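You operate a simulated robot arm through the tools that you are given. There is no shell and no other tool.

You run a simulated robot arm. Do the job below in one go: nothing can be reset, and whatever is moved stays where it is left.

JOB
The steamer runs low: stop the steam, top it up and steam on.
Fine: open the yellow vent valve before filling, shut it again after; water past the blue mark, not to the brim; red steam valve wide open at the end.
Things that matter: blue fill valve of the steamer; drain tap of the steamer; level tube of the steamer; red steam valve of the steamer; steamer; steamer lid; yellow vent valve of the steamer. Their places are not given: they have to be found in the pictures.

Only the result counts: the job must be done as asked and must still hold three seconds after the hand-in. Knocking over, shifting, dropping, spilling or breaking anything else fails it.

ROBOT AND FRAMES
A 7-joint arm with a two-finger parallel gripper, fixed in place. Base frame: the origin is on the floor under the middle of its stand, x ahead of it, y to its left, z up. Readings come in mm, degrees, newtons and seconds.
With the tool pointing down near the work surface it reaches from about 240 to 680 mm from the base axis. Its first joint turns from -66.0 to 66.0 degrees. Payload 2.4 kg.
Tool frame: the origin (TCP) lies between the finger pads and is the grasp point; the fingertips stand 30 mm ahead of it; z points along the fingers, y is the line along which they close. The gripper opens to 94 mm. The fingers are 28 mm wide and 10 mm thick; the gripper's body (50 by 96 mm) begins 55 mm behind the TCP.
Orientation is that of the tool frame in the base frame, as [roll, pitch, yaw] about the fixed x, y, z axes, in that order (R = Rz(yaw) Ry(pitch) Rx(roll)). With the fingers straight down and closing along the base's y, the tool's x points along the base's -x, its y along +y and its z along -z.

CONTROLS
- The arm moves only by the tool play_rows. Its argument "steps" is a list of rows, each a list of 2 entries, a list of its own where there are three numbers: the shift along the tool's x, y, z in mm, then the turn, a rotation vector about the tool's x, y, z in degrees. In form: [[[x, y, z], [wx, wy, wz]], ...]. A call has 1 to 20 rows; each row shifts and turns the commanded pose from where the row before left it, along the tool's axes as they then stand. "hand" is the finger opening in mm, from 0 to 94, set as the call begins (left out, the last holds). Rows are played at 5 a second. More than 50 mm and 8.6 degrees between two rows, or a gripper value outside its range, and nothing of the call is played. A pose out of reach is approached as far as the arm can. The call stops where the force on the tool passes 40 N (or 10 N more than at its start, if that is more) or the arm is blocked; 0.2 s more then pass. Each finger travels about 153 mm/s and halts on what it meets, pressing with about 22 N; the grip force reading is that of the motor and also rises with nothing between the fingers. The clock runs only during rows and for 0.2 s after the last one: add rows that do not move to give the fingers time. The reply holds the time, the measured pose of the TCP, the force on the tool along the base axes, the opening and the grip force, in the units named above and with some noise, with the torque about the TCP (base axes, N m) and any sound that the robot's microphone picked up, and new pictures: "views" is both (left out), scene, wrist or none.
- Cameras (640 x 400 px; columns grow to the right, rows downward): "scene" is fixed at [38.6, 476.3, 1437.7]; the picture's right is [-0.73, -0.68, 0.00], its down [-0.43, 0.45, -0.78] and it looks along [0.54, -0.57, -0.62] (base axes); focal length 314 px, centre (320, 200). "wrist" rides on the gripper at [76, 14, -103] in the tool frame; the picture's right is [-0.18, 0.98, 0.00], its down [-0.75, -0.14, -0.64] and it looks along [-0.63, -0.12, 0.77] (tool axes); focal length 243 px, centre (320, 200).
- pixel_to_xyz(camera, pixels): for up to 12 pixels [column, row] of the newest picture of that camera ("zoom" is the newest enlarged one), the place [x, y, z] in the base frame of the surface seen there, good to about 2 mm. The clock stands still meanwhile.
- inspect(camera, box): a new picture of the part [left, top, right, bottom] of that camera's present view, enlarged. The clock stands still meanwhile.
- sign_off(): hands the job in; it is judged then, once.

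Unless the task says otherwise, let go and move clear before handing in.

The tools are called by a JSON object that holds its "api" and its "payload". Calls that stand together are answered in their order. play_rows: Moves the arm, as the interface text tells. Its arguments: {"type":"object","properties":{"steps":{"type":"array","items":{"type":"array"}},"hand":{"type":"number"},"views":{"type":"string","enum":["both","scene","wrist","none"]}},"required":["steps"]} The other tools are called the same way: pixel_to_xyz (camera, pixels) gives the place of the surface under pixels of a picture; inspect (camera, box) takes an enlarged picture of a part of a camera's view; sign_off () hands the job in.

At the start:

```text
t: 0.0
ee_pos: [418.8, -131.7, 1178.9]
ee_rot: [180.0, 0.0, 179.9]
wrist_force: [1.0, 0.1, 0.5]
ft_torque: [0.02, 0.02, -0.01]
finger_gap: 94.0
grasp_force: 0.0
```

scene: 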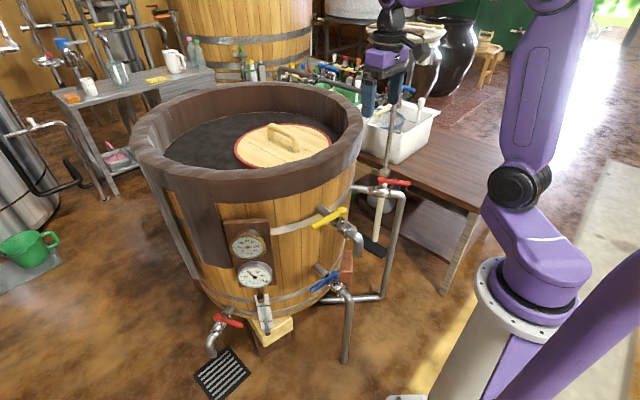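
wrist: 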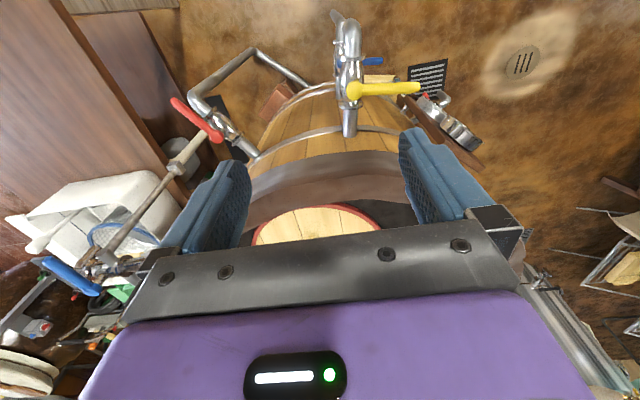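

The scene picture shows the wooden steamer with a yellow lever at (330,217), a blue lever at (325,282), a red lever at (393,182) and another red lever at (228,320), which may be the drain tap. I'll enlarge these areas before moving anything.

{"api": "inspect", "payload": {"camera": "scene", "box": [300, 160, 428, 240]}}

{"api": "inspect", "payload": {"camera": "scene", "box": [190, 260, 382, 380]}}

{"api": "inspect", "payload": {"camera": "scene", "box": [200, 210, 328, 290]}}

{"api": "inspect", "payload": {"camera": "wrist", "box": [150, 0, 502, 220]}}

```text
5.00 times, centred on (364, 200) of scene
```

zoom: 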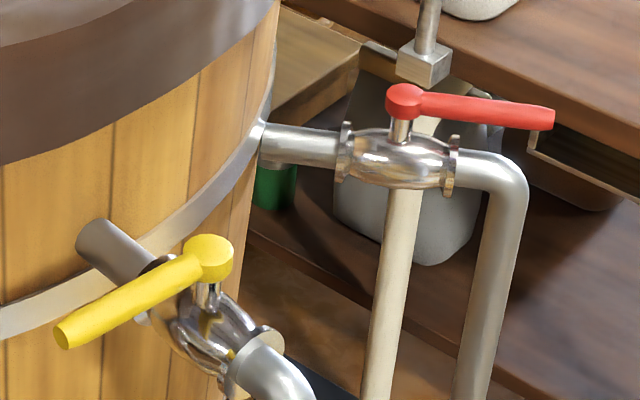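

```text
3.33 times, centred on (286, 320) of scene
```

zoom: 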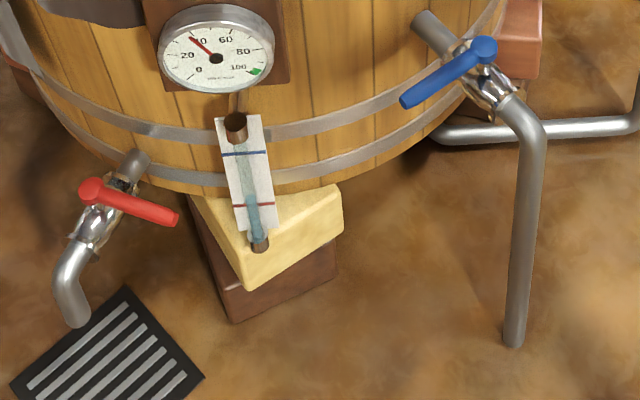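

```text
5.00 times, centred on (264, 250) of scene
```

zoom: 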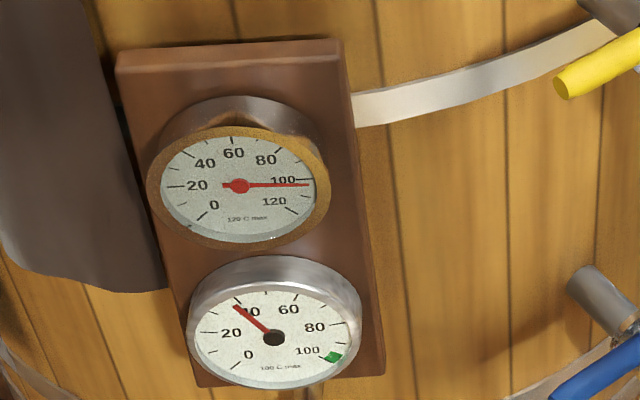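

```text
1.82 times, centred on (326, 110) of wrist
```

zoom: 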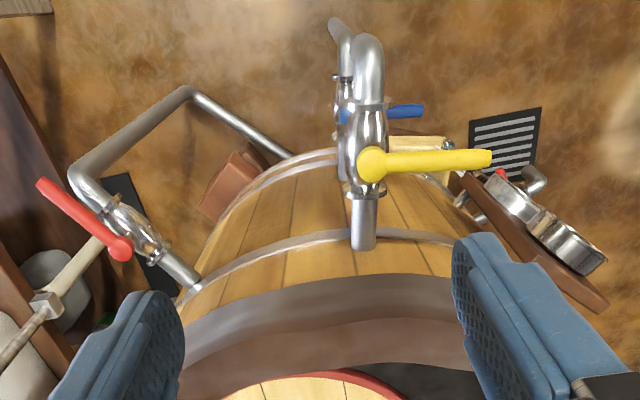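

The red steam lever at (381–409, 180–184) lies along its pipe, so it is open. The yellow, blue and drain levers lie across theirs, so they are shut. Next I'll get the 3D places of the levers, pipes and level tube.

{"api": "pixel_to_xyz", "payload": {"camera": "scene", "pixels": [[381, 179], [395, 181], [408, 184], [341, 210], [328, 218], [314, 226], [335, 274], [324, 282], [312, 290], [217, 317], [230, 321], [242, 325]]}}

{"api": "pixel_to_xyz", "payload": {"camera": "scene", "pixels": [[360, 188], [380, 194], [398, 195], [322, 210], [345, 226], [356, 240], [318, 266], [340, 290], [260, 302], [263, 306], [267, 321], [268, 333]]}}

{"api": "pixel_to_xyz", "payload": {"camera": "scene", "pixels": [[250, 90], [150, 150], [345, 150], [240, 185], [284, 140], [283, 130], [386, 140], [380, 170], [378, 220], [400, 145], [245, 245], [255, 272]]}}

```text
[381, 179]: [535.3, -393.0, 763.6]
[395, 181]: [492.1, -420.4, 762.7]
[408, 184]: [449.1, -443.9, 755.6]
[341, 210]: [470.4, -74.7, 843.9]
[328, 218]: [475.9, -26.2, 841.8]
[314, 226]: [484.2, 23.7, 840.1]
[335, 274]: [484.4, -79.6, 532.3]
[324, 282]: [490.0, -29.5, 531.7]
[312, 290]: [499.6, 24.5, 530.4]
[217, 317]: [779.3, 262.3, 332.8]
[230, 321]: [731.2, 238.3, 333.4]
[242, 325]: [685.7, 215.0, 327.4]
```

```text
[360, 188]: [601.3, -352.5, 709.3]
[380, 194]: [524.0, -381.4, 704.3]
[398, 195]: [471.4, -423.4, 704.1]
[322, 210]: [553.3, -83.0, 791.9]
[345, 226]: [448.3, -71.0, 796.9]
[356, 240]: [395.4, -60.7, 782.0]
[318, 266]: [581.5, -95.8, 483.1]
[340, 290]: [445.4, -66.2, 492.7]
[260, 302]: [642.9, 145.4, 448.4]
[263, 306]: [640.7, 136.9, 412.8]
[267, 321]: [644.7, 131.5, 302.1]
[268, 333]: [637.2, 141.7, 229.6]
```

```text
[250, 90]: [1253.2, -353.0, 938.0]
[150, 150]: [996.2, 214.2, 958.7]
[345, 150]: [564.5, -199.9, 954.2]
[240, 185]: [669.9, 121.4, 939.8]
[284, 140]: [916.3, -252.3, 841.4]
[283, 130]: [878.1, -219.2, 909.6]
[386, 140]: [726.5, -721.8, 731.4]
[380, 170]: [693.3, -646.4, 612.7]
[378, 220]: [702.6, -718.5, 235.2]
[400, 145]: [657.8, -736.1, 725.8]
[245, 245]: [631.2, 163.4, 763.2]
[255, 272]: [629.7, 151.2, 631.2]
```

The levers turn about upright axes. The red hub is near (535,-393,755) with its lever along the pipe, and yellow and blue point about 90° clockwise of their outlet pipes. Before moving in, I'll check the stick near the red valve, the robot base, the drain pipe and the table.

{"api": "inspect", "payload": {"camera": "scene", "box": [340, 60, 500, 160]}}

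{"api": "inspect", "payload": {"camera": "scene", "box": [340, 160, 500, 260]}}

{"api": "pixel_to_xyz", "payload": {"camera": "scene", "pixels": [[380, 210], [378, 230], [392, 130], [384, 170], [396, 90], [425, 145], [402, 220], [388, 285], [345, 355], [500, 300], [360, 250], [212, 345]]}}

{"api": "pixel_to_xyz", "payload": {"camera": "scene", "pixels": [[229, 306], [520, 300], [352, 230], [362, 245], [348, 300], [351, 320], [265, 295], [300, 240], [478, 210], [440, 150], [430, 110], [366, 80]]}}

```text
4.00 times, centred on (420, 110) of scene
```

zoom: 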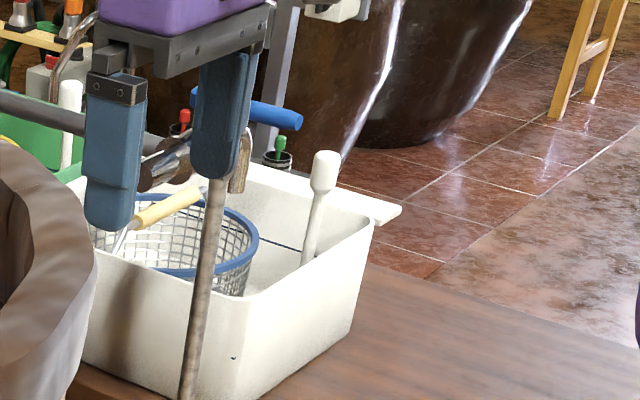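

```text
4.00 times, centred on (420, 210) of scene
```

zoom: 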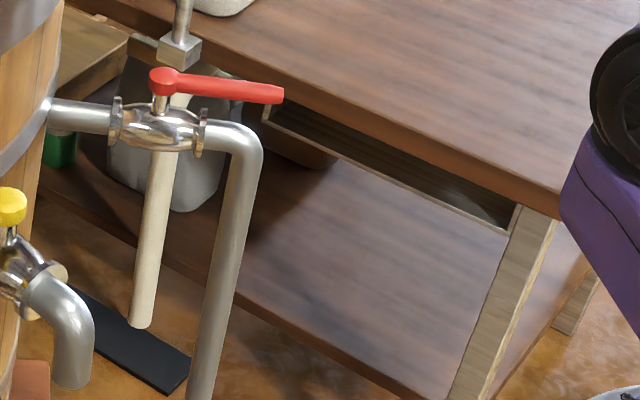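

```text
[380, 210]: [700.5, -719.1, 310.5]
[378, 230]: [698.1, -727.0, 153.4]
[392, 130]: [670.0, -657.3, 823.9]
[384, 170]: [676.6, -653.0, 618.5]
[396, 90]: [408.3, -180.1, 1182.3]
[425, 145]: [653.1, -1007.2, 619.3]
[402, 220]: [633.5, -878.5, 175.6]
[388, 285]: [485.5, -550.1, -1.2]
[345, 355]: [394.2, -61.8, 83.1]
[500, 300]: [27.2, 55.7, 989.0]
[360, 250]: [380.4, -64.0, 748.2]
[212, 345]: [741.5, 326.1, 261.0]
```

```text
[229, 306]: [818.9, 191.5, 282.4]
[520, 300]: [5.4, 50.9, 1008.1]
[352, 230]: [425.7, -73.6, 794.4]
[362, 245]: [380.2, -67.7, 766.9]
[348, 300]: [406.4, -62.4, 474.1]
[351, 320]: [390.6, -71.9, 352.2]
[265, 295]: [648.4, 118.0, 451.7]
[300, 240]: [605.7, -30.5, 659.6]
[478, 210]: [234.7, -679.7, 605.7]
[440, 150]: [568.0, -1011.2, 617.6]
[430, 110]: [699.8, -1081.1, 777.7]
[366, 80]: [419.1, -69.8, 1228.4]
```

The stick by the table is far behind the red valve, near (675,-655), so the space around the red lever is free. I'll move over the red lever at about (470,-431) and turn the fingers to straddle it.

{"api": "play_rows", "payload": {"steps": [[[-5.2, -29.9, 27.9], [0, 0, 0]], [[-5.2, -29.9, 27.9], [0, 0, 0]], [[-5.2, -29.9, 27.9], [0, 0, 0]], [[-5.2, -29.9, 27.9], [0, 0, 0]], [[-5.2, -29.9, 27.9], [0, 0, 0]], [[-5.2, -29.9, 27.9], [0, 0, 0]], [[-5.2, -29.9, 27.9], [0, 0, 0]], [[-5.2, -29.9, 27.9], [0, 0, 0]], [[-5.2, -29.9, 27.9], [0, 0, 0]], [[-5.2, -29.9, 27.9], [0, 0, 0]], [[0, 0, 0], [0, 0, -7.5]], [[0, 0, 0], [0, 0, -7.5]], [[0, 0, 0], [0, 0, -7.5]], [[0, 0, 0], [0, 0, -7.5]], [[0, 0, 0], [0, 0, 0]]], "hand": 60, "views": "both"}}

```text
t: 3.2
ee_pos: [467.9, -430.1, 898.8]
ee_rot: [-179.9, 0.0, -149.8]
wrist_force: [-0.2, -0.3, -0.2]
ft_torque: [0.02, -0.03, 0.0]
finger_gap: 59.7
grasp_force: 0.1
```

scene: 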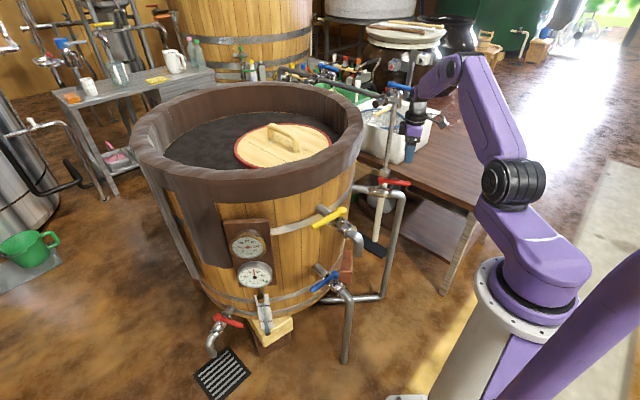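
wrist: 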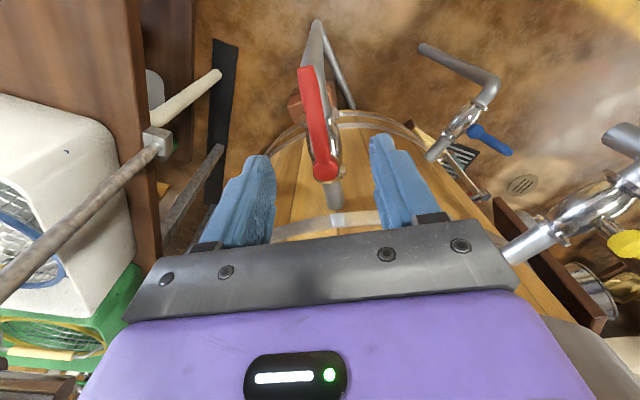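

The red lever now sits between the fingers in the wrist view, with its hub at about (325,170) and tip at (305,70). I'll enlarge it and measure it precisely.

{"api": "inspect", "payload": {"camera": "wrist", "box": [240, 10, 400, 210]}}

{"api": "pixel_to_xyz", "payload": {"camera": "wrist", "pixels": [[325, 170], [318, 140], [312, 105], [306, 70], [302, 105], [322, 105], [308, 140], [327, 140], [314, 172], [337, 170], [335, 200], [312, 30]]}}

```text
2.00 times, centred on (320, 110) of wrist
```

zoom: 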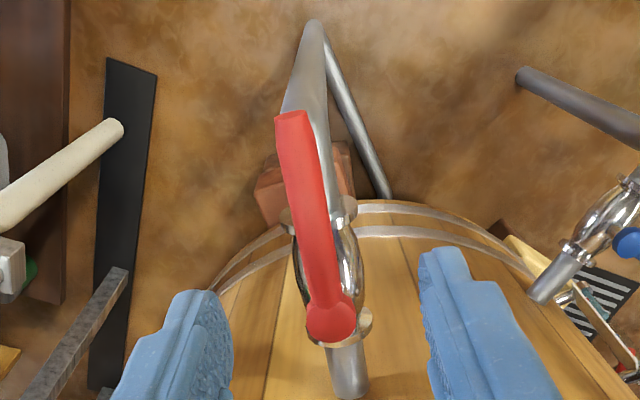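

```text
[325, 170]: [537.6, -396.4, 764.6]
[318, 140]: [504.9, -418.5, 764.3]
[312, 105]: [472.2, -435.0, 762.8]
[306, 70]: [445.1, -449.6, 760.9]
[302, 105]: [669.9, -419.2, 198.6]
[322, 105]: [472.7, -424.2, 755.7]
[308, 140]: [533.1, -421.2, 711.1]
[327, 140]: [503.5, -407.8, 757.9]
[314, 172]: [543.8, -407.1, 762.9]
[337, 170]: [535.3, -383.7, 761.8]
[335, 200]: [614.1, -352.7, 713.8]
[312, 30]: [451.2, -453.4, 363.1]
```

The lever is about 16 mm wide with its top at z≈764, running from hub (538,-396) to tip (445,-450). I'll lower the fingers around it at about 80 mm from the hub and narrow them to a loose fit.

{"api": "play_rows", "payload": {"steps": [[[0, -5, 0], [0, 0, 0]], [[0, 0, 35], [0, 0, 0]], [[0, 0, 35], [0, 0, 0]], [[0, 0, 35], [0, 0, 0]], [[0, 0, 35], [0, 0, 0]], [[0, 0, 0], [0, 0, 0]]], "hand": 60, "views": "none"}}

{"api": "play_rows", "payload": {"steps": [[[0, 0, 0], [0, 0, 0]], [[0, 0, 0], [0, 0, 0]], [[0, 0, 0], [0, 0, 0]]], "hand": 28, "views": "both"}}

```text
t: 4.6
ee_pos: [470.2, -432.7, 759.3]
ee_rot: [-179.9, 0.0, -150.0]
wrist_force: [-0.9, 0.0, 0.2]
ft_torque: [0.03, 0.05, 0.0]
finger_gap: 60.0
grasp_force: 0.1
```

```text
t: 5.4
ee_pos: [468.8, -433.3, 761.5]
ee_rot: [180.0, 0.0, -150.1]
wrist_force: [-0.4, -1.5, 1.4]
ft_torque: [-0.08, 0.03, -0.05]
finger_gap: 28.8
grasp_force: 1.8
```

scene: 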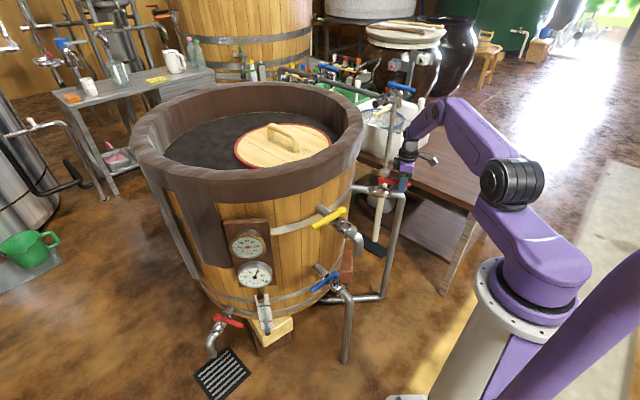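
wrist: 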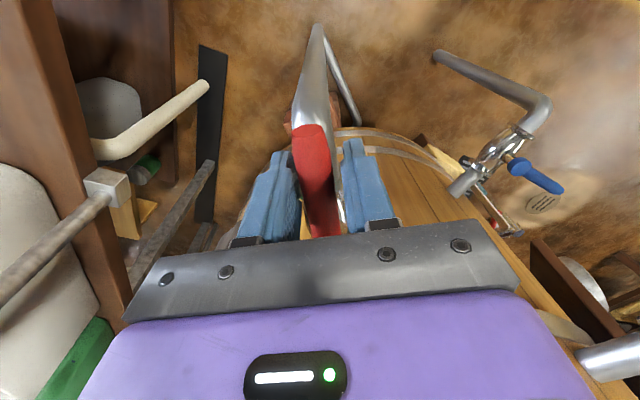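

The fingers straddle the red lever with little force on them (gap 28.8 mm). I'll try a small clockwise turn about the hub and watch the force to find the shutting direction.

{"api": "play_rows", "payload": {"steps": [[[-0.3, 6.97, 0], [0, 0, 5]], [[-0.3, 6.97, 0], [0, 0, 5]], [[-0.3, 6.97, 0], [0, 0, 5]], [[-0.3, 6.97, 0], [0, 0, 5]]], "views": "both"}}

```text
t: 6.4
ee_pos: [459.6, -408.1, 759.1]
ee_rot: [-179.9, -0.1, -170.1]
wrist_force: [0.2, -1.4, -1.7]
ft_torque: [0.0, 0.0, -0.01]
finger_gap: 29.0
grasp_force: 0.8
```

scene: 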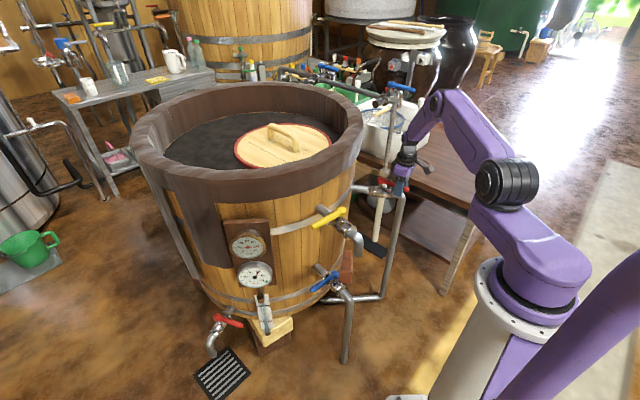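
wrist: 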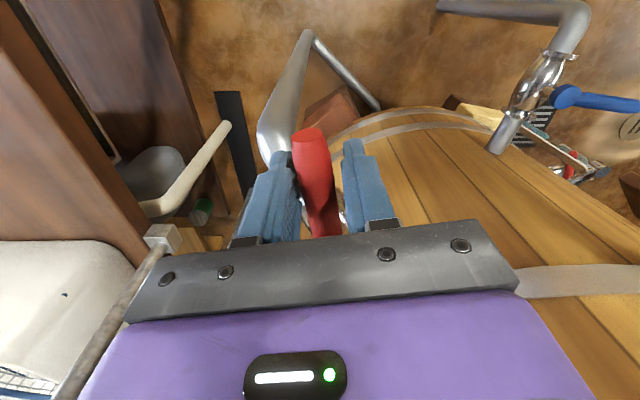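

The red lever turns easily clockwise with the fingers (readings under 2 N). I'll carry on to the full quarter turn.

{"api": "play_rows", "payload": {"steps": [[[-0.44, 8.36, 0], [0, 0, 6]], [[-0.44, 8.36, 0], [0, 0, 6]], [[-0.44, 8.36, 0], [0, 0, 6]], [[-0.44, 8.36, 0], [0, 0, 6]], [[-0.44, 8.36, 0], [0, 0, 6]], [[-0.44, 8.36, 0], [0, 0, 6]], [[-0.44, 8.36, 0], [0, 0, 6]], [[-0.44, 8.36, 0], [0, 0, 6]], [[-0.44, 8.36, 0], [0, 0, 6]], [[-0.44, 8.36, 0], [0, 0, 6]], [[-0.44, 8.36, 0], [0, 0, 6]], [[-0.11, 4.19, 0], [0, 0, 3]], [[0, 0, 0], [0, 0, 0]]], "views": "both"}}

```text
t: 9.2
ee_pos: [501.4, -325.4, 756.6]
ee_rot: [180.0, -0.2, 121.0]
wrist_force: [-2.2, -1.1, -0.6]
ft_torque: [0.03, 0.03, -0.04]
finger_gap: 29.8
grasp_force: 1.3
```

scene: 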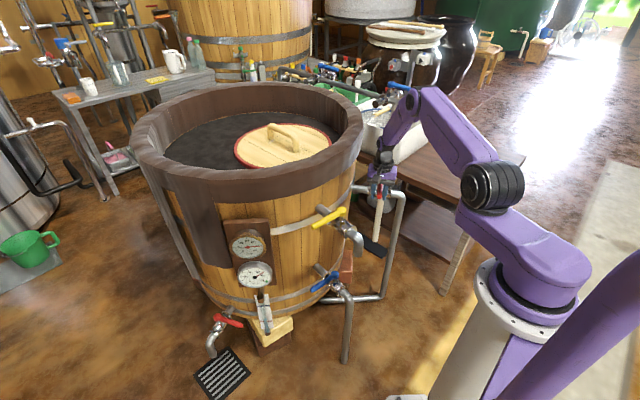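
wrist: 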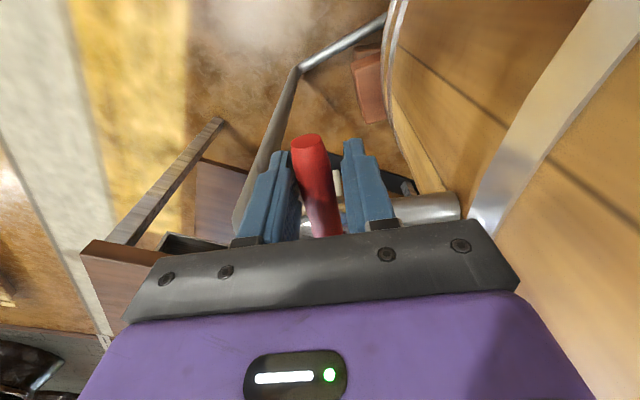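

The tool is at yaw 121°, about 89° round, with the lever trailing by the finger slack and no stop felt yet. I'll ease on a few more degrees to find the shut stop.

{"api": "play_rows", "payload": {"steps": [[[-0.05, 2.8, 0], [0, 0, 2]], [[-0.05, 2.8, 0], [0, 0, 2]], [[-0.05, 2.8, 0], [0, 0, 2]], [[0, 0, 0], [0, 0, 0]]], "views": "wrist"}}

```text
t: 10.2
ee_pos: [504.3, -324.7, 758.0]
ee_rot: [180.0, 0.0, 114.9]
wrist_force: [-11.9, -13.5, -5.6]
ft_torque: [-0.02, -0.06, 0.29]
finger_gap: 36.9
grasp_force: 8.1
```

wrist: 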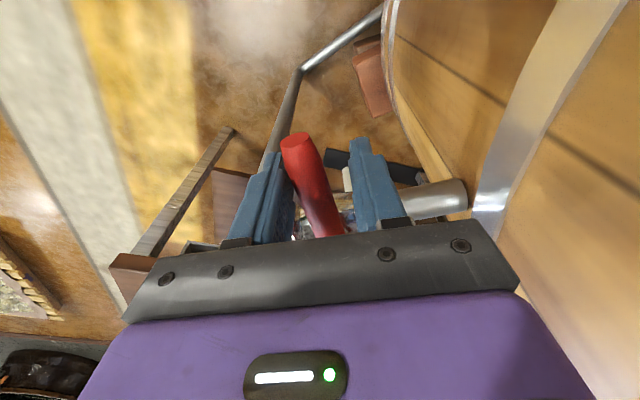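

The force has risen to about 18 N and the fingers are being pushed apart (gap 36.9), so the red valve is against its shut stop. I'll back off slightly, open the fingers and lift straight up.

{"api": "play_rows", "payload": {"steps": [[[-0.05, -2.8, 0], [0, 0, -2]], [[-0.05, -2.8, 0], [0, 0, -2]], [[0, 0, 0], [0, 0, 0]]], "hand": 56, "views": "none"}}

{"api": "play_rows", "payload": {"steps": [[[0, 0, -30], [0, 0, 0]], [[0, 0, -40], [0, 0, 0]], [[0, 0, -45], [0, 0, 0]], [[0, 0, -45], [0, 0, 0]], [[0, 0, 0], [0, 0, 0]]], "views": "both"}}

```text
t: 11.0
ee_pos: [501.5, -324.7, 761.1]
ee_rot: [-179.9, 0.0, 119.0]
wrist_force: [0.2, -0.4, 0.3]
ft_torque: [-0.02, 0.04, 0.0]
finger_gap: 56.2
grasp_force: 0.0
```

```text
t: 12.2
ee_pos: [501.8, -321.6, 919.7]
ee_rot: [-180.0, 0.0, 118.9]
wrist_force: [-1.5, 0.6, 0.2]
ft_torque: [0.02, -0.02, -0.02]
finger_gap: 55.8
grasp_force: 0.1
```

scene: 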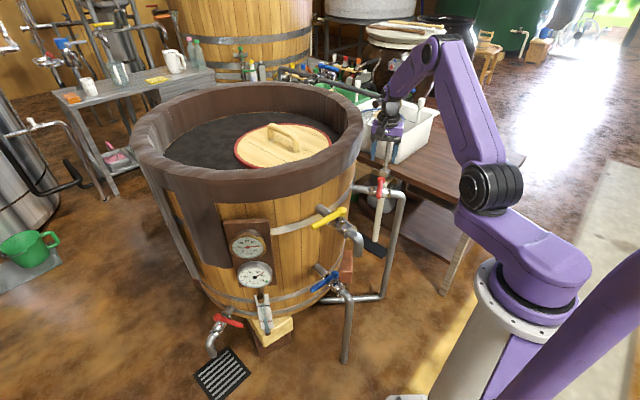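
wrist: 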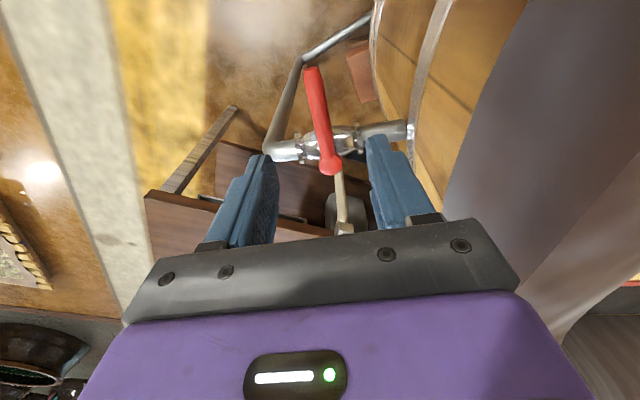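

{"api": "inspect", "payload": {"camera": "scene", "box": [190, 210, 350, 350]}}

{"api": "pixel_to_xyz", "payload": {"camera": "wrist", "pixels": [[330, 165], [320, 120], [311, 75]]}}

{"api": "pixel_to_xyz", "payload": {"camera": "scene", "pixels": [[341, 210], [335, 214], [328, 218], [321, 222], [315, 226]]}}

```text
2.86 times, centred on (270, 280) of scene
```

zoom: 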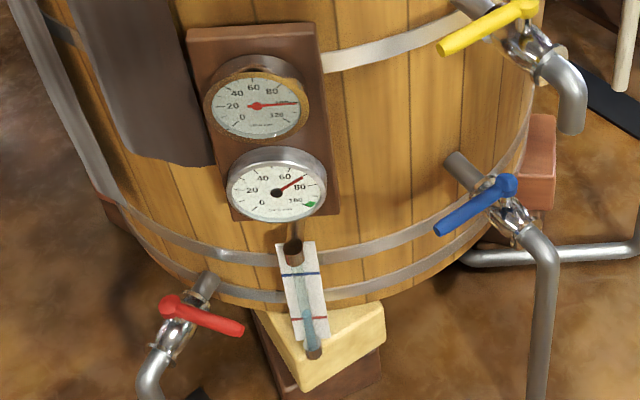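

```text
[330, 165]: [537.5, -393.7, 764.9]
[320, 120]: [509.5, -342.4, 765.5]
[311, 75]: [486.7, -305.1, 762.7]
```

```text
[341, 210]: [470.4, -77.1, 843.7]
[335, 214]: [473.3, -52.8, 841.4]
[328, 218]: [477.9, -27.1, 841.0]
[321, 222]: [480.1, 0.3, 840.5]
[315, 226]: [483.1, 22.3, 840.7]
```

The red lever now lies across its pipe: hub (537,-394), tip (487,-305). The lower dial is climbing, so I'll go on to the yellow vent without delay. I'll rise and cross in front of the tank rim, then turn the fingers to suit the yellow lever, which points along 83°.

{"api": "play_rows", "payload": {"steps": [[[11.6, -21, -26.7], [0, 0, 0]], [[11.6, -21, -26.7], [0, 0, 0]], [[11.6, -21, -26.7], [0, 0, 0]], [[38.75, 21.5, 0], [0, 0, 0]], [[38.75, 21.5, 0], [0, 0, 0]], [[38.75, 21.5, 0], [0, 0, 0]], [[38.75, 21.5, 0], [0, 0, 0]], [[38.75, 21.5, 0], [0, 0, 0]], [[38.75, 21.5, 0], [0, 0, 0]], [[38.75, 21.5, 0], [0, 0, 0]], [[0, 0, 0], [0, 0, 7.26]], [[0, 0, 0], [0, 0, 7.26]], [[0, 0, 0], [0, 0, 7.26]], [[0, 0, 0], [0, 0, 7.26]], [[0, 0, 0], [0, 0, 7.26]], [[0, 0, 0], [0, 0, 0]]], "hand": 60, "views": "both"}}

```text
t: 15.6
ee_pos: [430.4, -13.4, 999.3]
ee_rot: [-180.0, 0.0, 82.5]
wrist_force: [0.4, 0.3, 0.0]
ft_torque: [0.02, 0.0, 0.0]
finger_gap: 60.2
grasp_force: 0.1
```

scene: 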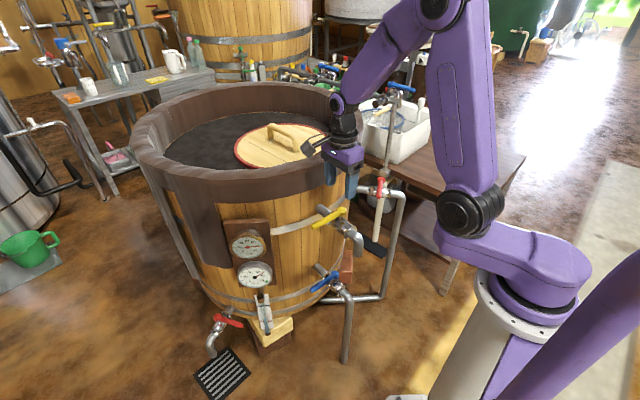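
wrist: 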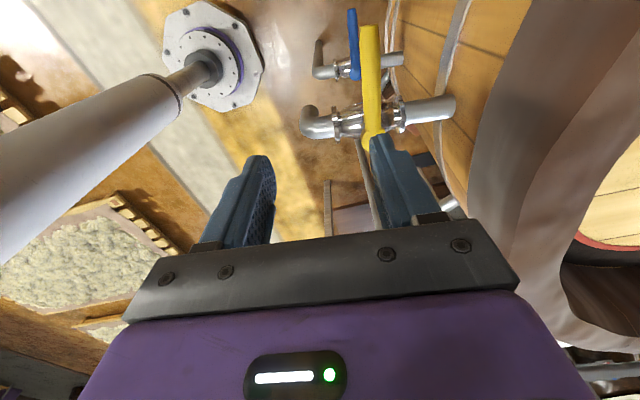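

The wrist view shows the yellow lever from tip (369,30) to hub (373,140), off to the right of the fingers. I'll measure it before going down.

{"api": "pixel_to_xyz", "payload": {"camera": "wrist", "pixels": [[373, 140], [371, 110], [371, 80], [369, 55], [369, 32], [430, 110], [345, 122], [315, 125], [353, 60], [520, 100]]}}

{"api": "inspect", "payload": {"camera": "scene", "box": [220, 210, 300, 340]}}

```text
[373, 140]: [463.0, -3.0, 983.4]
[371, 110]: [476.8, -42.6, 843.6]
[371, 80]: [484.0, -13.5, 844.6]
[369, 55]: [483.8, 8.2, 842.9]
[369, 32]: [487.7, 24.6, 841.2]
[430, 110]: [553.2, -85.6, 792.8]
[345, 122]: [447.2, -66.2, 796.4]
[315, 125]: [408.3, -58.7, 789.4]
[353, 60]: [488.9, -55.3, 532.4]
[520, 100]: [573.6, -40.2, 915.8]
```

```text
3.08 times, centred on (260, 275) of scene
```

zoom: 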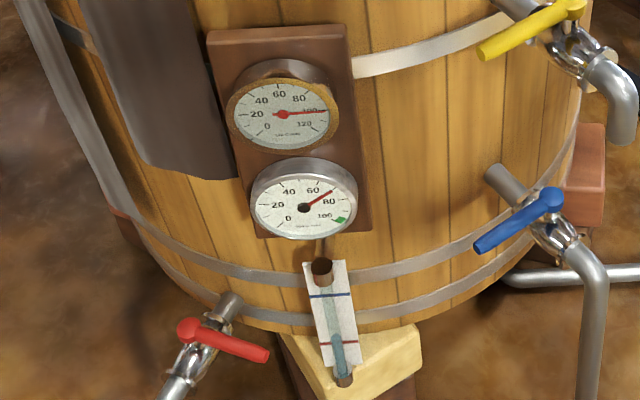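

The yellow lever's mid-tip point lies near (484,1,843), and the rim face at x≈573 leaves enough room. I'll shift over it, descend and narrow the fingers to a loose fit.

{"api": "play_rows", "payload": {"steps": [[[10.5, 25.9, 0], [0, 0, 0]], [[10.5, 25.9, 0], [0, 0, 0]], [[0, 0, 39.3], [0, 0, 0]], [[0, 0, 39.3], [0, 0, 0]], [[0, 0, 39.3], [0, 0, 0]], [[0, 0, 39.3], [0, 0, 0]], [[0, 0, 0], [0, 0, 0]]], "hand": 60, "views": "none"}}

{"api": "play_rows", "payload": {"steps": [[[0, 0, 0], [0, 0, 0]], [[0, 0, 0], [0, 0, 0]]], "hand": 28, "views": "both"}}

```text
t: 17.2
ee_pos: [484.5, -1.4, 842.8]
ee_rot: [179.9, 0.0, 82.6]
wrist_force: [-0.8, -0.6, 0.0]
ft_torque: [-0.02, 0.01, 0.0]
finger_gap: 60.1
grasp_force: 0.0
```

```text
t: 17.8
ee_pos: [485.6, -0.3, 844.1]
ee_rot: [180.0, 0.0, 82.6]
wrist_force: [-0.6, 0.1, 0.7]
ft_torque: [0.0, -0.01, 0.01]
finger_gap: 28.2
grasp_force: 0.0
```

scene: 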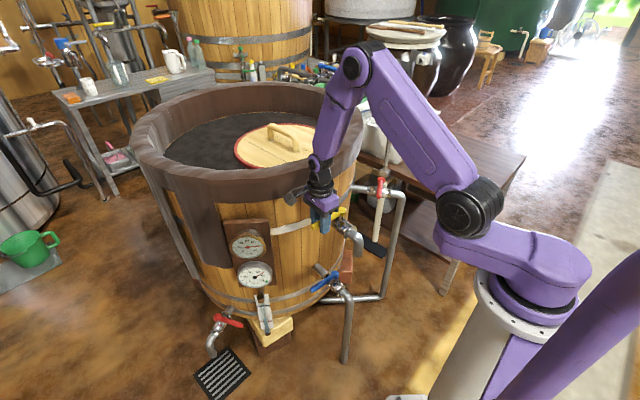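
wrist: 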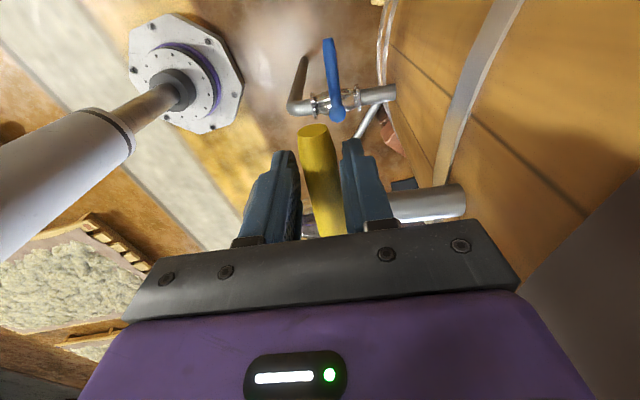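

The yellow lever is between the fingers with no load. I'll turn it counter-clockwise towards its outlet pipe, starting with 20° as a test.

{"api": "play_rows", "payload": {"steps": [[[-0.3, -6.97, 0], [0, 0, -5]], [[-0.3, -6.97, 0], [0, 0, -5]], [[-0.3, -6.97, 0], [0, 0, -5]], [[-0.3, -6.97, 0], [0, 0, -5]]], "views": "wrist"}}

```text
t: 18.8
ee_pos: [455.5, 0.0, 840.7]
ee_rot: [-179.9, 0.0, 102.8]
wrist_force: [2.6, -0.4, 2.1]
ft_torque: [0.03, -0.02, -0.03]
finger_gap: 29.1
grasp_force: 0.4
```

wrist: 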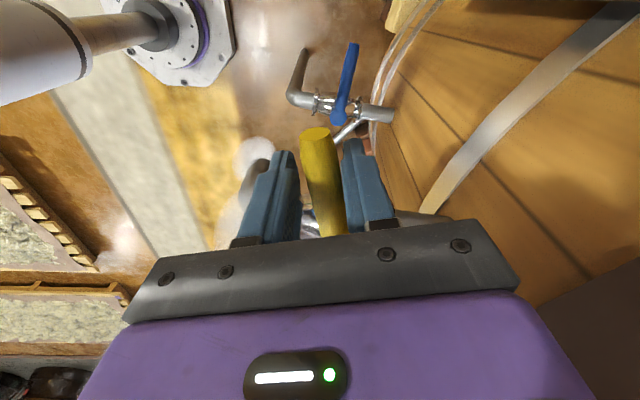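

The lever follows and steam puffs out of the vent at about (250,160), so this is the opening direction. I'll go on through the rest of the quarter turn.

{"api": "play_rows", "payload": {"steps": [[[-0.44, -8.36, 0], [0, 0, -6]], [[-0.44, -8.36, 0], [0, 0, -6]], [[-0.44, -8.36, 0], [0, 0, -6]], [[-0.44, -8.36, 0], [0, 0, -6]], [[-0.44, -8.36, 0], [0, 0, -6]], [[-0.44, -8.36, 0], [0, 0, -6]], [[-0.44, -8.36, 0], [0, 0, -6]], [[-0.44, -8.36, 0], [0, 0, -6]], [[-0.44, -8.36, 0], [0, 0, -6]], [[-0.44, -8.36, 0], [0, 0, -6]], [[-0.44, -8.36, 0], [0, 0, -6]], [[-0.11, -4.19, 0], [0, 0, -3]], [[0, 0, 0], [0, 0, 0]]], "views": "both"}}

```text
t: 21.6
ee_pos: [393.7, -67.1, 841.4]
ee_rot: [180.0, 0.0, 171.7]
wrist_force: [-0.1, 1.4, -0.5]
ft_torque: [-0.02, 0.01, -0.01]
finger_gap: 28.9
grasp_force: 0.3
```

scene: 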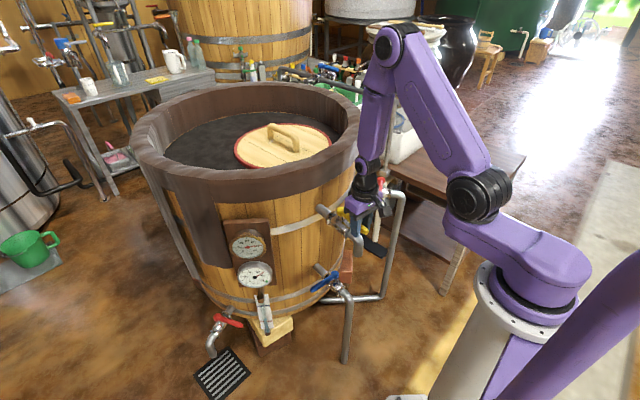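
wrist: 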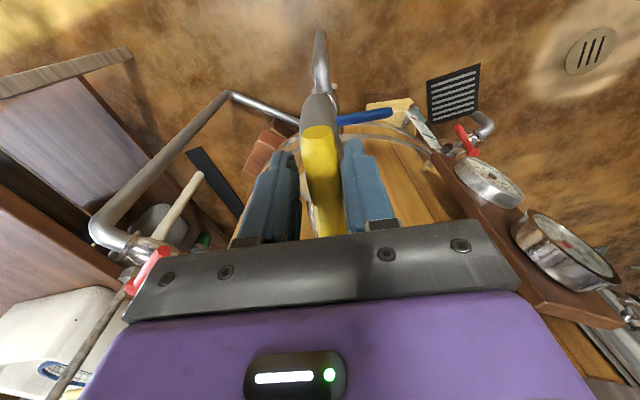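

The yellow lever is now over its own pipe at about 89°. I'll ease a few degrees more to reach the stop.

{"api": "play_rows", "payload": {"steps": [[[-0.05, -2.8, 0], [0, 0, -2]], [[-0.05, -2.8, 0], [0, 0, -2]], [[0, 0, 0], [0, 0, 0]]], "views": "wrist"}}

```text
t: 22.4
ee_pos: [394.6, -73.7, 843.6]
ee_rot: [-180.0, -0.1, 175.7]
wrist_force: [-1.2, 5.3, 0.3]
ft_torque: [0.03, 0.0, -0.01]
finger_gap: 31.2
grasp_force: 3.2
```

wrist: 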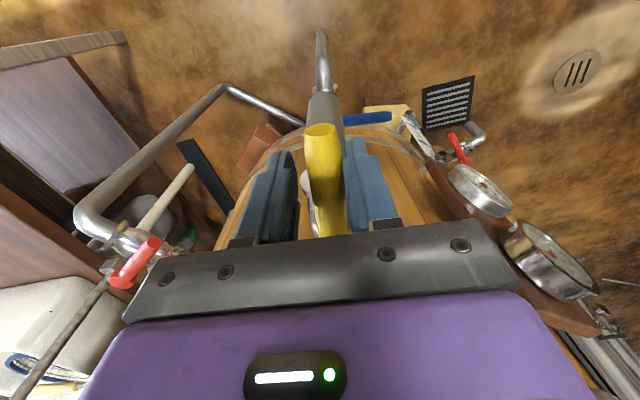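

The force rose only to 5 N with the gap at 31 mm, so the yellow valve is at its open stop and the lever lies along its pipe. I'll release it, lift, and move to the left over the free side of the blue lever, turning the tool along 82° on the way.

{"api": "play_rows", "payload": {"steps": [[[-0.05, 2.8, 0], [0, 0, 2]], [[0, 0, 0], [0, 0, 0]], [[0, 0, -40], [0, 0, 0]], [[0, 0, -40], [0, 0, 0]], [[0, 0, -40], [0, 0, 0]], [[-16.9, 43.1, 0], [0, 0, 0]], [[-16.9, 43.1, 0], [0, 0, 0]], [[-16.9, 43.1, 0], [0, 0, 0]], [[-16.9, 43.1, 0], [0, 0, 0]], [[0, 0, 0], [0, 0, 8.3]], [[0, 0, 0], [0, 0, 8.3]], [[0, 0, 0], [0, 0, 8.3]], [[0, 0, 0], [0, 0, 8.3]], [[0, 0, 0], [0, 0, 8.3]], [[0, 0, 0], [0, 0, 8.3]], [[0, 0, 0], [0, 0, 8.3]], [[0, 0, 0], [0, 0, 8.3]], [[0, 0, 0], [0, 0, 8.3]], [[0, 0, 0], [0, 0, 8.3]], [[0, 0, 0], [0, 0, 8.3]]], "hand": 60, "views": "both"}}

```text
t: 26.6
ee_pos: [481.0, 94.6, 961.9]
ee_rot: [180.0, -0.1, 82.1]
wrist_force: [-0.4, 0.4, 0.2]
ft_torque: [-0.01, -0.01, 0.03]
finger_gap: 59.9
grasp_force: 0.1
```

scene: 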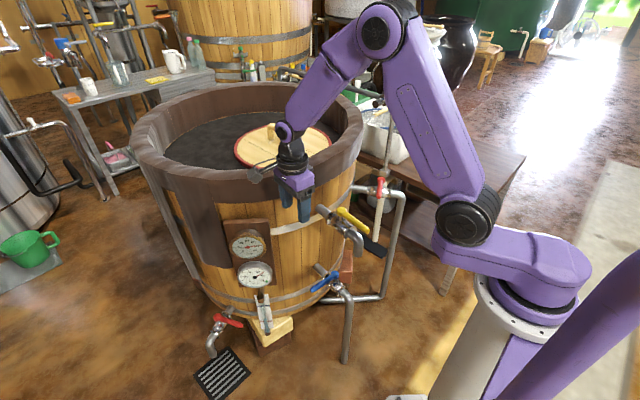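
wrist: 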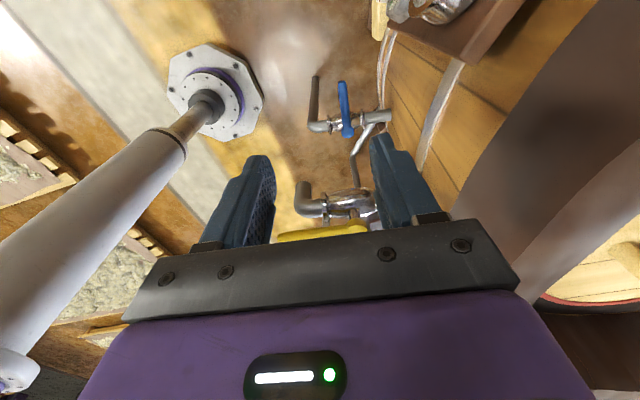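

The yellow lever now lies along its pipe, so the vent is open. For blue I'll tilt the tool so its body leans left and back, away from the yellow pipe and the tank, then go down beyond the lever tip.

{"api": "play_rows", "payload": {"steps": [[[0, 0, 0], [-7.5, 0, 0]], [[0, 0, 0], [-7.5, 0, 0]], [[0, 0, 0], [0, -7.5, 0]], [[0, 0, 0], [0, -7.5, 0]], [[0, 0, 0], [0, -7.5, 0]], [[0, 0, 0], [0, -7.5, 0]], [[19.16, -7.01, 34.89], [0, 0, 0]], [[19.16, -7.01, 34.89], [0, 0, 0]], [[19.16, -7.01, 34.89], [0, 0, 0]], [[19.16, -7.01, 34.89], [0, 0, 0]], [[19.16, -7.01, 34.89], [0, 0, 0]], [[19.16, -7.01, 34.89], [0, 0, 0]], [[0, 0, 0], [0, 0, 0]]], "hand": 60, "views": "both"}}

```text
t: 29.4
ee_pos: [501.6, 83.6, 716.0]
ee_rot: [162.8, 28.9, 73.7]
wrist_force: [0.4, 0.0, -0.2]
ft_torque: [-0.01, -0.02, -0.03]
finger_gap: 59.9
grasp_force: 0.0
```

scene: 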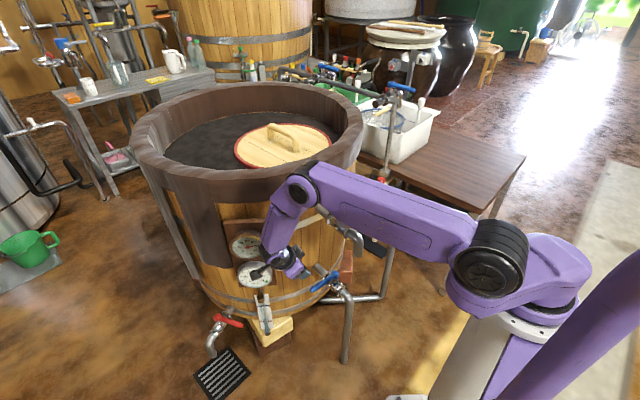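
wrist: 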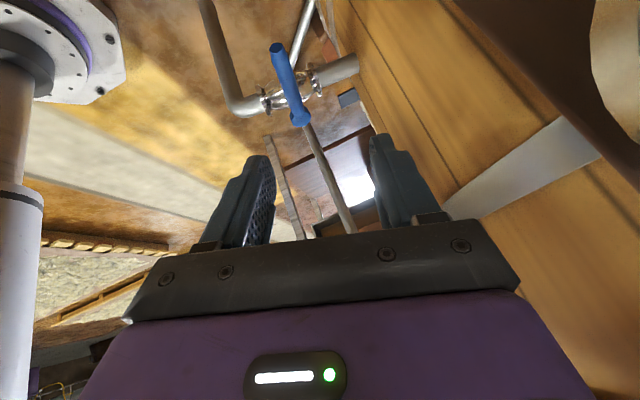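

The arm has folded its elbow, and the long link now passes across the picture near the yellow valve at about (340,205). I'll measure the link's height before going lower.

{"api": "pixel_to_xyz", "payload": {"camera": "scene", "pixels": [[303, 190], [320, 195], [350, 205], [380, 215], [420, 225], [460, 240], [275, 230], [290, 255], [345, 225], [325, 212], [350, 230], [300, 175]]}}

{"api": "inspect", "payload": {"camera": "scene", "box": [230, 160, 430, 310]}}

{"api": "pixel_to_xyz", "payload": {"camera": "wrist", "pixels": [[301, 118], [292, 95], [284, 75], [277, 50], [340, 72], [247, 103], [225, 50]]}}

```text
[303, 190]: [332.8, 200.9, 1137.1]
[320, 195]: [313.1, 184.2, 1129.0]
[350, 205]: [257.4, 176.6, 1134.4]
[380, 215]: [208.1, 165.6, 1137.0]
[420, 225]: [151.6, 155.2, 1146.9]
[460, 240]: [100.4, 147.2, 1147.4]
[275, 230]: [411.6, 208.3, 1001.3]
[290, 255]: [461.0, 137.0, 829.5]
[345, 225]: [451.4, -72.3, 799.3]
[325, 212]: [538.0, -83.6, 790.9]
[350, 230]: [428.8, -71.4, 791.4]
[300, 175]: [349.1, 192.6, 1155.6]
```

```text
2.67 times, centred on (330, 235) of scene
```

zoom: 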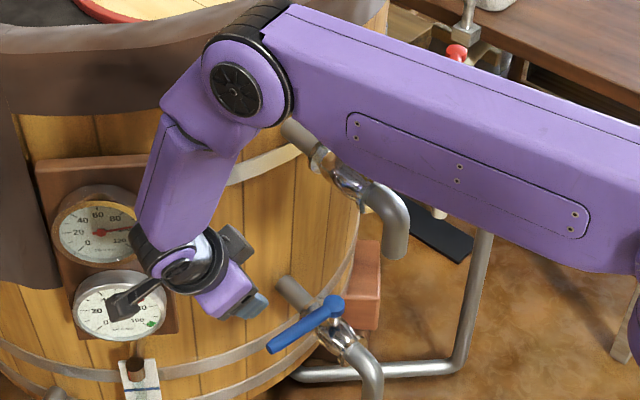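

```text
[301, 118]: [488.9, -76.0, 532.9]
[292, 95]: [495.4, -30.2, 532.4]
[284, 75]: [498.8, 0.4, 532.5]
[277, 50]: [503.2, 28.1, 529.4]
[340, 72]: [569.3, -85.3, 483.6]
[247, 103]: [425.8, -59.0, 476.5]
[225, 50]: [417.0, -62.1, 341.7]
```

The long link is at z≈1137, well above everything. The blue lever runs from hub (488,-78) to tip (503,28) with its top at z≈532. I'll go down beyond the tip to lever height.

{"api": "play_rows", "payload": {"steps": [[[18.46, -8.2, 31.76], [0, 0, 0]], [[18.46, -8.2, 31.76], [0, 0, 0]], [[18.46, -8.2, 31.76], [0, 0, 0]], [[18.46, -8.2, 31.76], [0, 0, 0]], [[18.46, -8.2, 31.76], [0, 0, 0]], [[0, 0, 0], [0, 0, 0]]], "hand": 60, "views": "both"}}

```text
t: 30.8
ee_pos: [502.7, 85.8, 559.9]
ee_rot: [162.8, 29.0, 73.7]
wrist_force: [-0.1, 0.3, 0.0]
ft_torque: [-0.01, 0.01, -0.03]
finger_gap: 60.0
grasp_force: 0.0
out of reach, approached as far as the arm can: row 5
```

scene: 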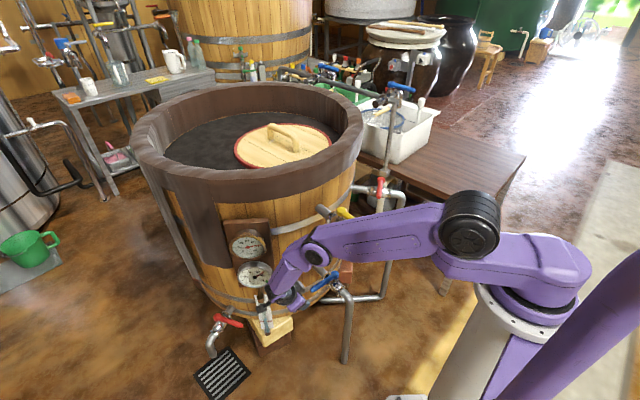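
wrist: 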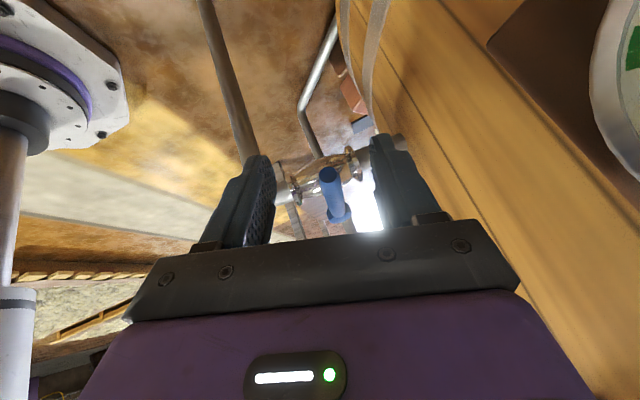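

The arm reached its limit at z=560 with this tilt. Leaning the tool more towards the robot should give enough reach, but first I'll check where the links are relative to the yellow lever.

{"api": "pixel_to_xyz", "payload": {"camera": "scene", "pixels": [[315, 255], [340, 240], [370, 230], [400, 225], [430, 225], [470, 225], [345, 212], [355, 222], [290, 285], [320, 243], [360, 215], [500, 260]]}}

{"api": "inspect", "payload": {"camera": "scene", "box": [230, 180, 390, 320]}}

```text
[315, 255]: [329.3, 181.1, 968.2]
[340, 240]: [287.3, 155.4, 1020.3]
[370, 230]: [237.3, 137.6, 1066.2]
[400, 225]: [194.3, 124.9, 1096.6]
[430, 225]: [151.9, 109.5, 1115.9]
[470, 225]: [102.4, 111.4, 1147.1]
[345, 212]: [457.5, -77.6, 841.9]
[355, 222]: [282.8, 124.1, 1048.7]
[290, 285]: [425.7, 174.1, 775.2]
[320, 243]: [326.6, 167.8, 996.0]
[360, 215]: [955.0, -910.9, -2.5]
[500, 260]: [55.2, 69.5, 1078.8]
```

```text
2.86 times, centred on (310, 250) of scene
```

zoom: 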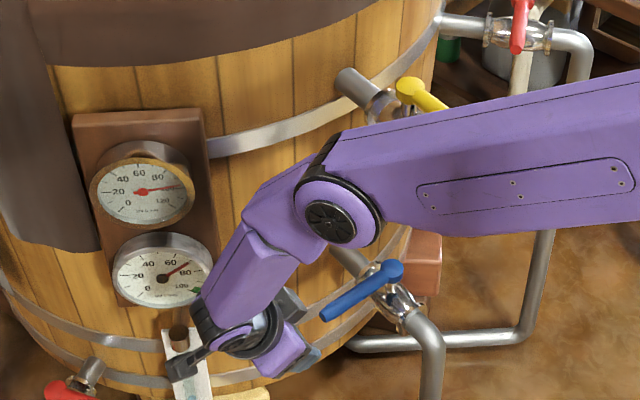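

The links are at z≈970–1100, well clear of the yellow lever at z=842. I'll raise the tool 80 mm and lean it more towards the robot.

{"api": "play_rows", "payload": {"steps": [[[-19.3, 10.35, -33.5], [0, 0, 0]], [[-19.3, 10.35, -33.5], [0, 0, 0]], [[0, 0, 0], [0, 5, 0]], [[0, 0, 0], [0, 5, 0]], [[0, 0, 0], [-6.27, 0, 2.28]], [[0, 0, 0], [-6.27, 0, 2.28]], [[0, 0, 0], [-6.27, 0, 2.28]], [[0, 0, 0], [0, 0, 0]]], "hand": 60, "views": "both"}}

```text
t: 32.3
ee_pos: [566.0, 88.5, 611.2]
ee_rot: [148.2, 18.2, 71.2]
wrist_force: [-37.3, 2.0, 26.4]
ft_torque: [0.02, -1.52, 0.24]
finger_gap: 49.5
grasp_force: 0.1
out of reach, approached as far as the arm can: row 5, 6, 7
stopped in row 7: the force on the tool passed its limit at 101 N (the readings are from after the stop); the commanded pose is now the measured one
```

scene: 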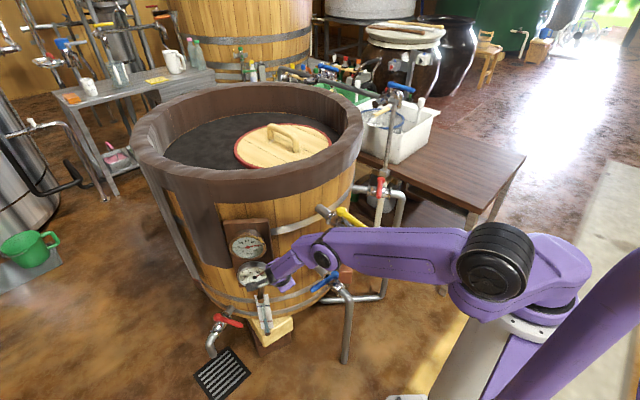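
wrist: 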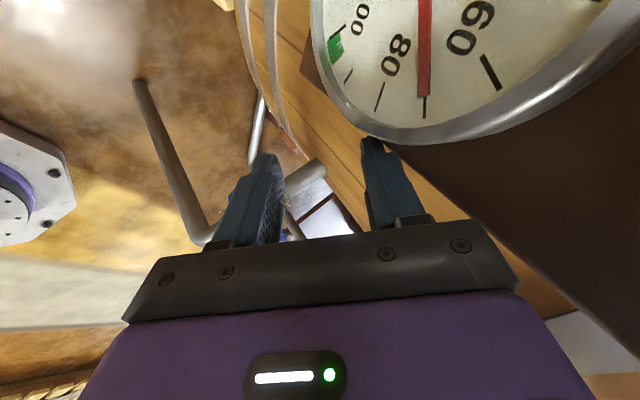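

Those last leaning rows were out of reach: the arm drifted to x=566 and a finger pressed the tank wall, which stopped the call. The lower dial in the wrist view looks intact. I'll retreat away from the wall while undoing the lean.

{"api": "play_rows", "payload": {"steps": [[[-9.2, -12.2, -16.4], [0, 0, 0]], [[-9.2, -12.2, -16.4], [6.27, 0, -2.28]], [[-9.2, -12.2, -16.4], [6.27, 0, -2.28]], [[0, 0, 0], [0, 0, 0]]], "hand": 60, "views": "both"}}

```text
t: 33.3
ee_pos: [529.8, 87.8, 632.6]
ee_rot: [162.0, 19.6, 75.7]
wrist_force: [-0.8, -0.9, 0.5]
ft_torque: [0.0, 0.01, -0.05]
finger_gap: 60.3
grasp_force: 0.1
out of reach, approached as far as the arm can: row 1
```

scene: 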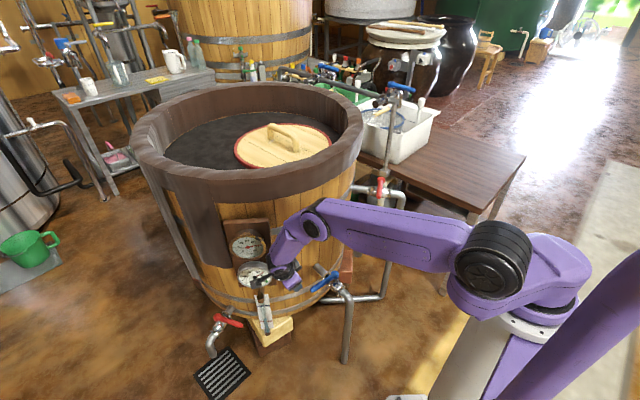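
wrist: 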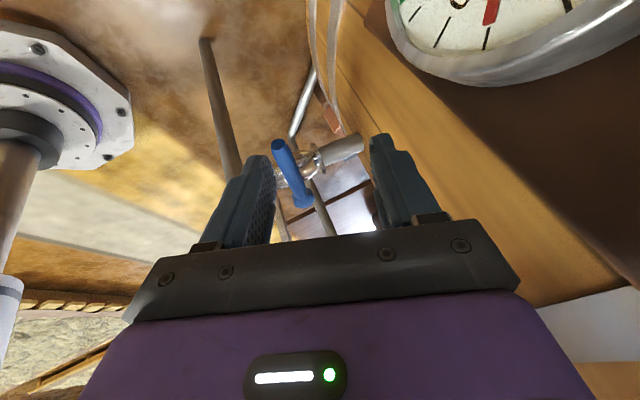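

The tool is free again at (530,88,633) with no load. I'll rise, return the tool to straight down at about yaw 127°, and use the open fingers as a fork, which should suit the arm better at the lower height.

{"api": "play_rows", "payload": {"steps": [[[-26.2, -9.8, -32.5], [0, 0, 0]], [[-26.2, -9.8, -32.5], [0, 0, 0]], [[0, 0, 0], [0, 6.5, 0]], [[0, 0, 0], [0, 6.5, 0]], [[0, 0, 0], [0, 6.5, 0]], [[0, 0, 0], [6, 0, 0]], [[0, 0, 0], [6, 0, 0]], [[0, 0, 0], [6, 0, 0]], [[0, 0, 0], [0, 0, -7.5]], [[0, 0, 0], [0, 0, -7.5]], [[0, 0, 0], [0, 0, -7.5]], [[0, 0, 0], [0, 0, -7.5]], [[0, 0, 0], [0, 0, -7.5]], [[0, 0, 0], [0, 0, -7.5]], [[0, 0, 0], [0, 0, 0]]], "hand": 60, "views": "both"}}

```text
t: 36.5
ee_pos: [516.4, 65.7, 705.2]
ee_rot: [179.6, 2.6, 126.5]
wrist_force: [-0.4, -0.7, 0.2]
ft_torque: [0.03, 0.0, 0.01]
finger_gap: 60.1
grasp_force: 0.0
out of reach, approached as far as the arm can: row 2, 7, 8
```

scene: 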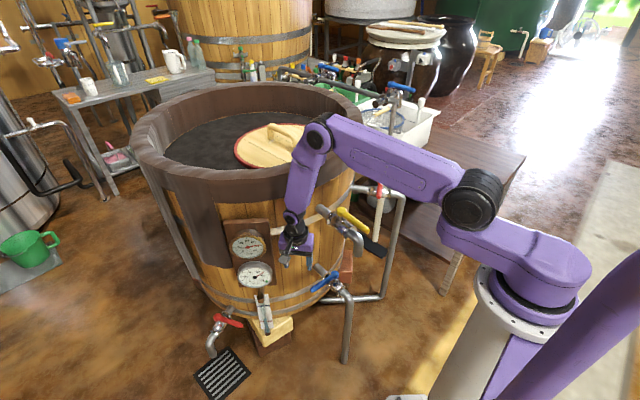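
wrist: 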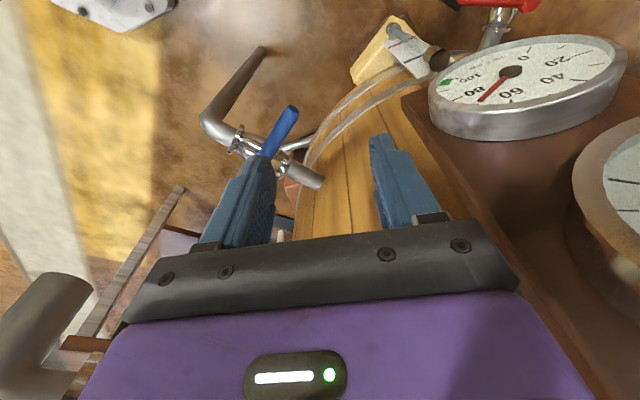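

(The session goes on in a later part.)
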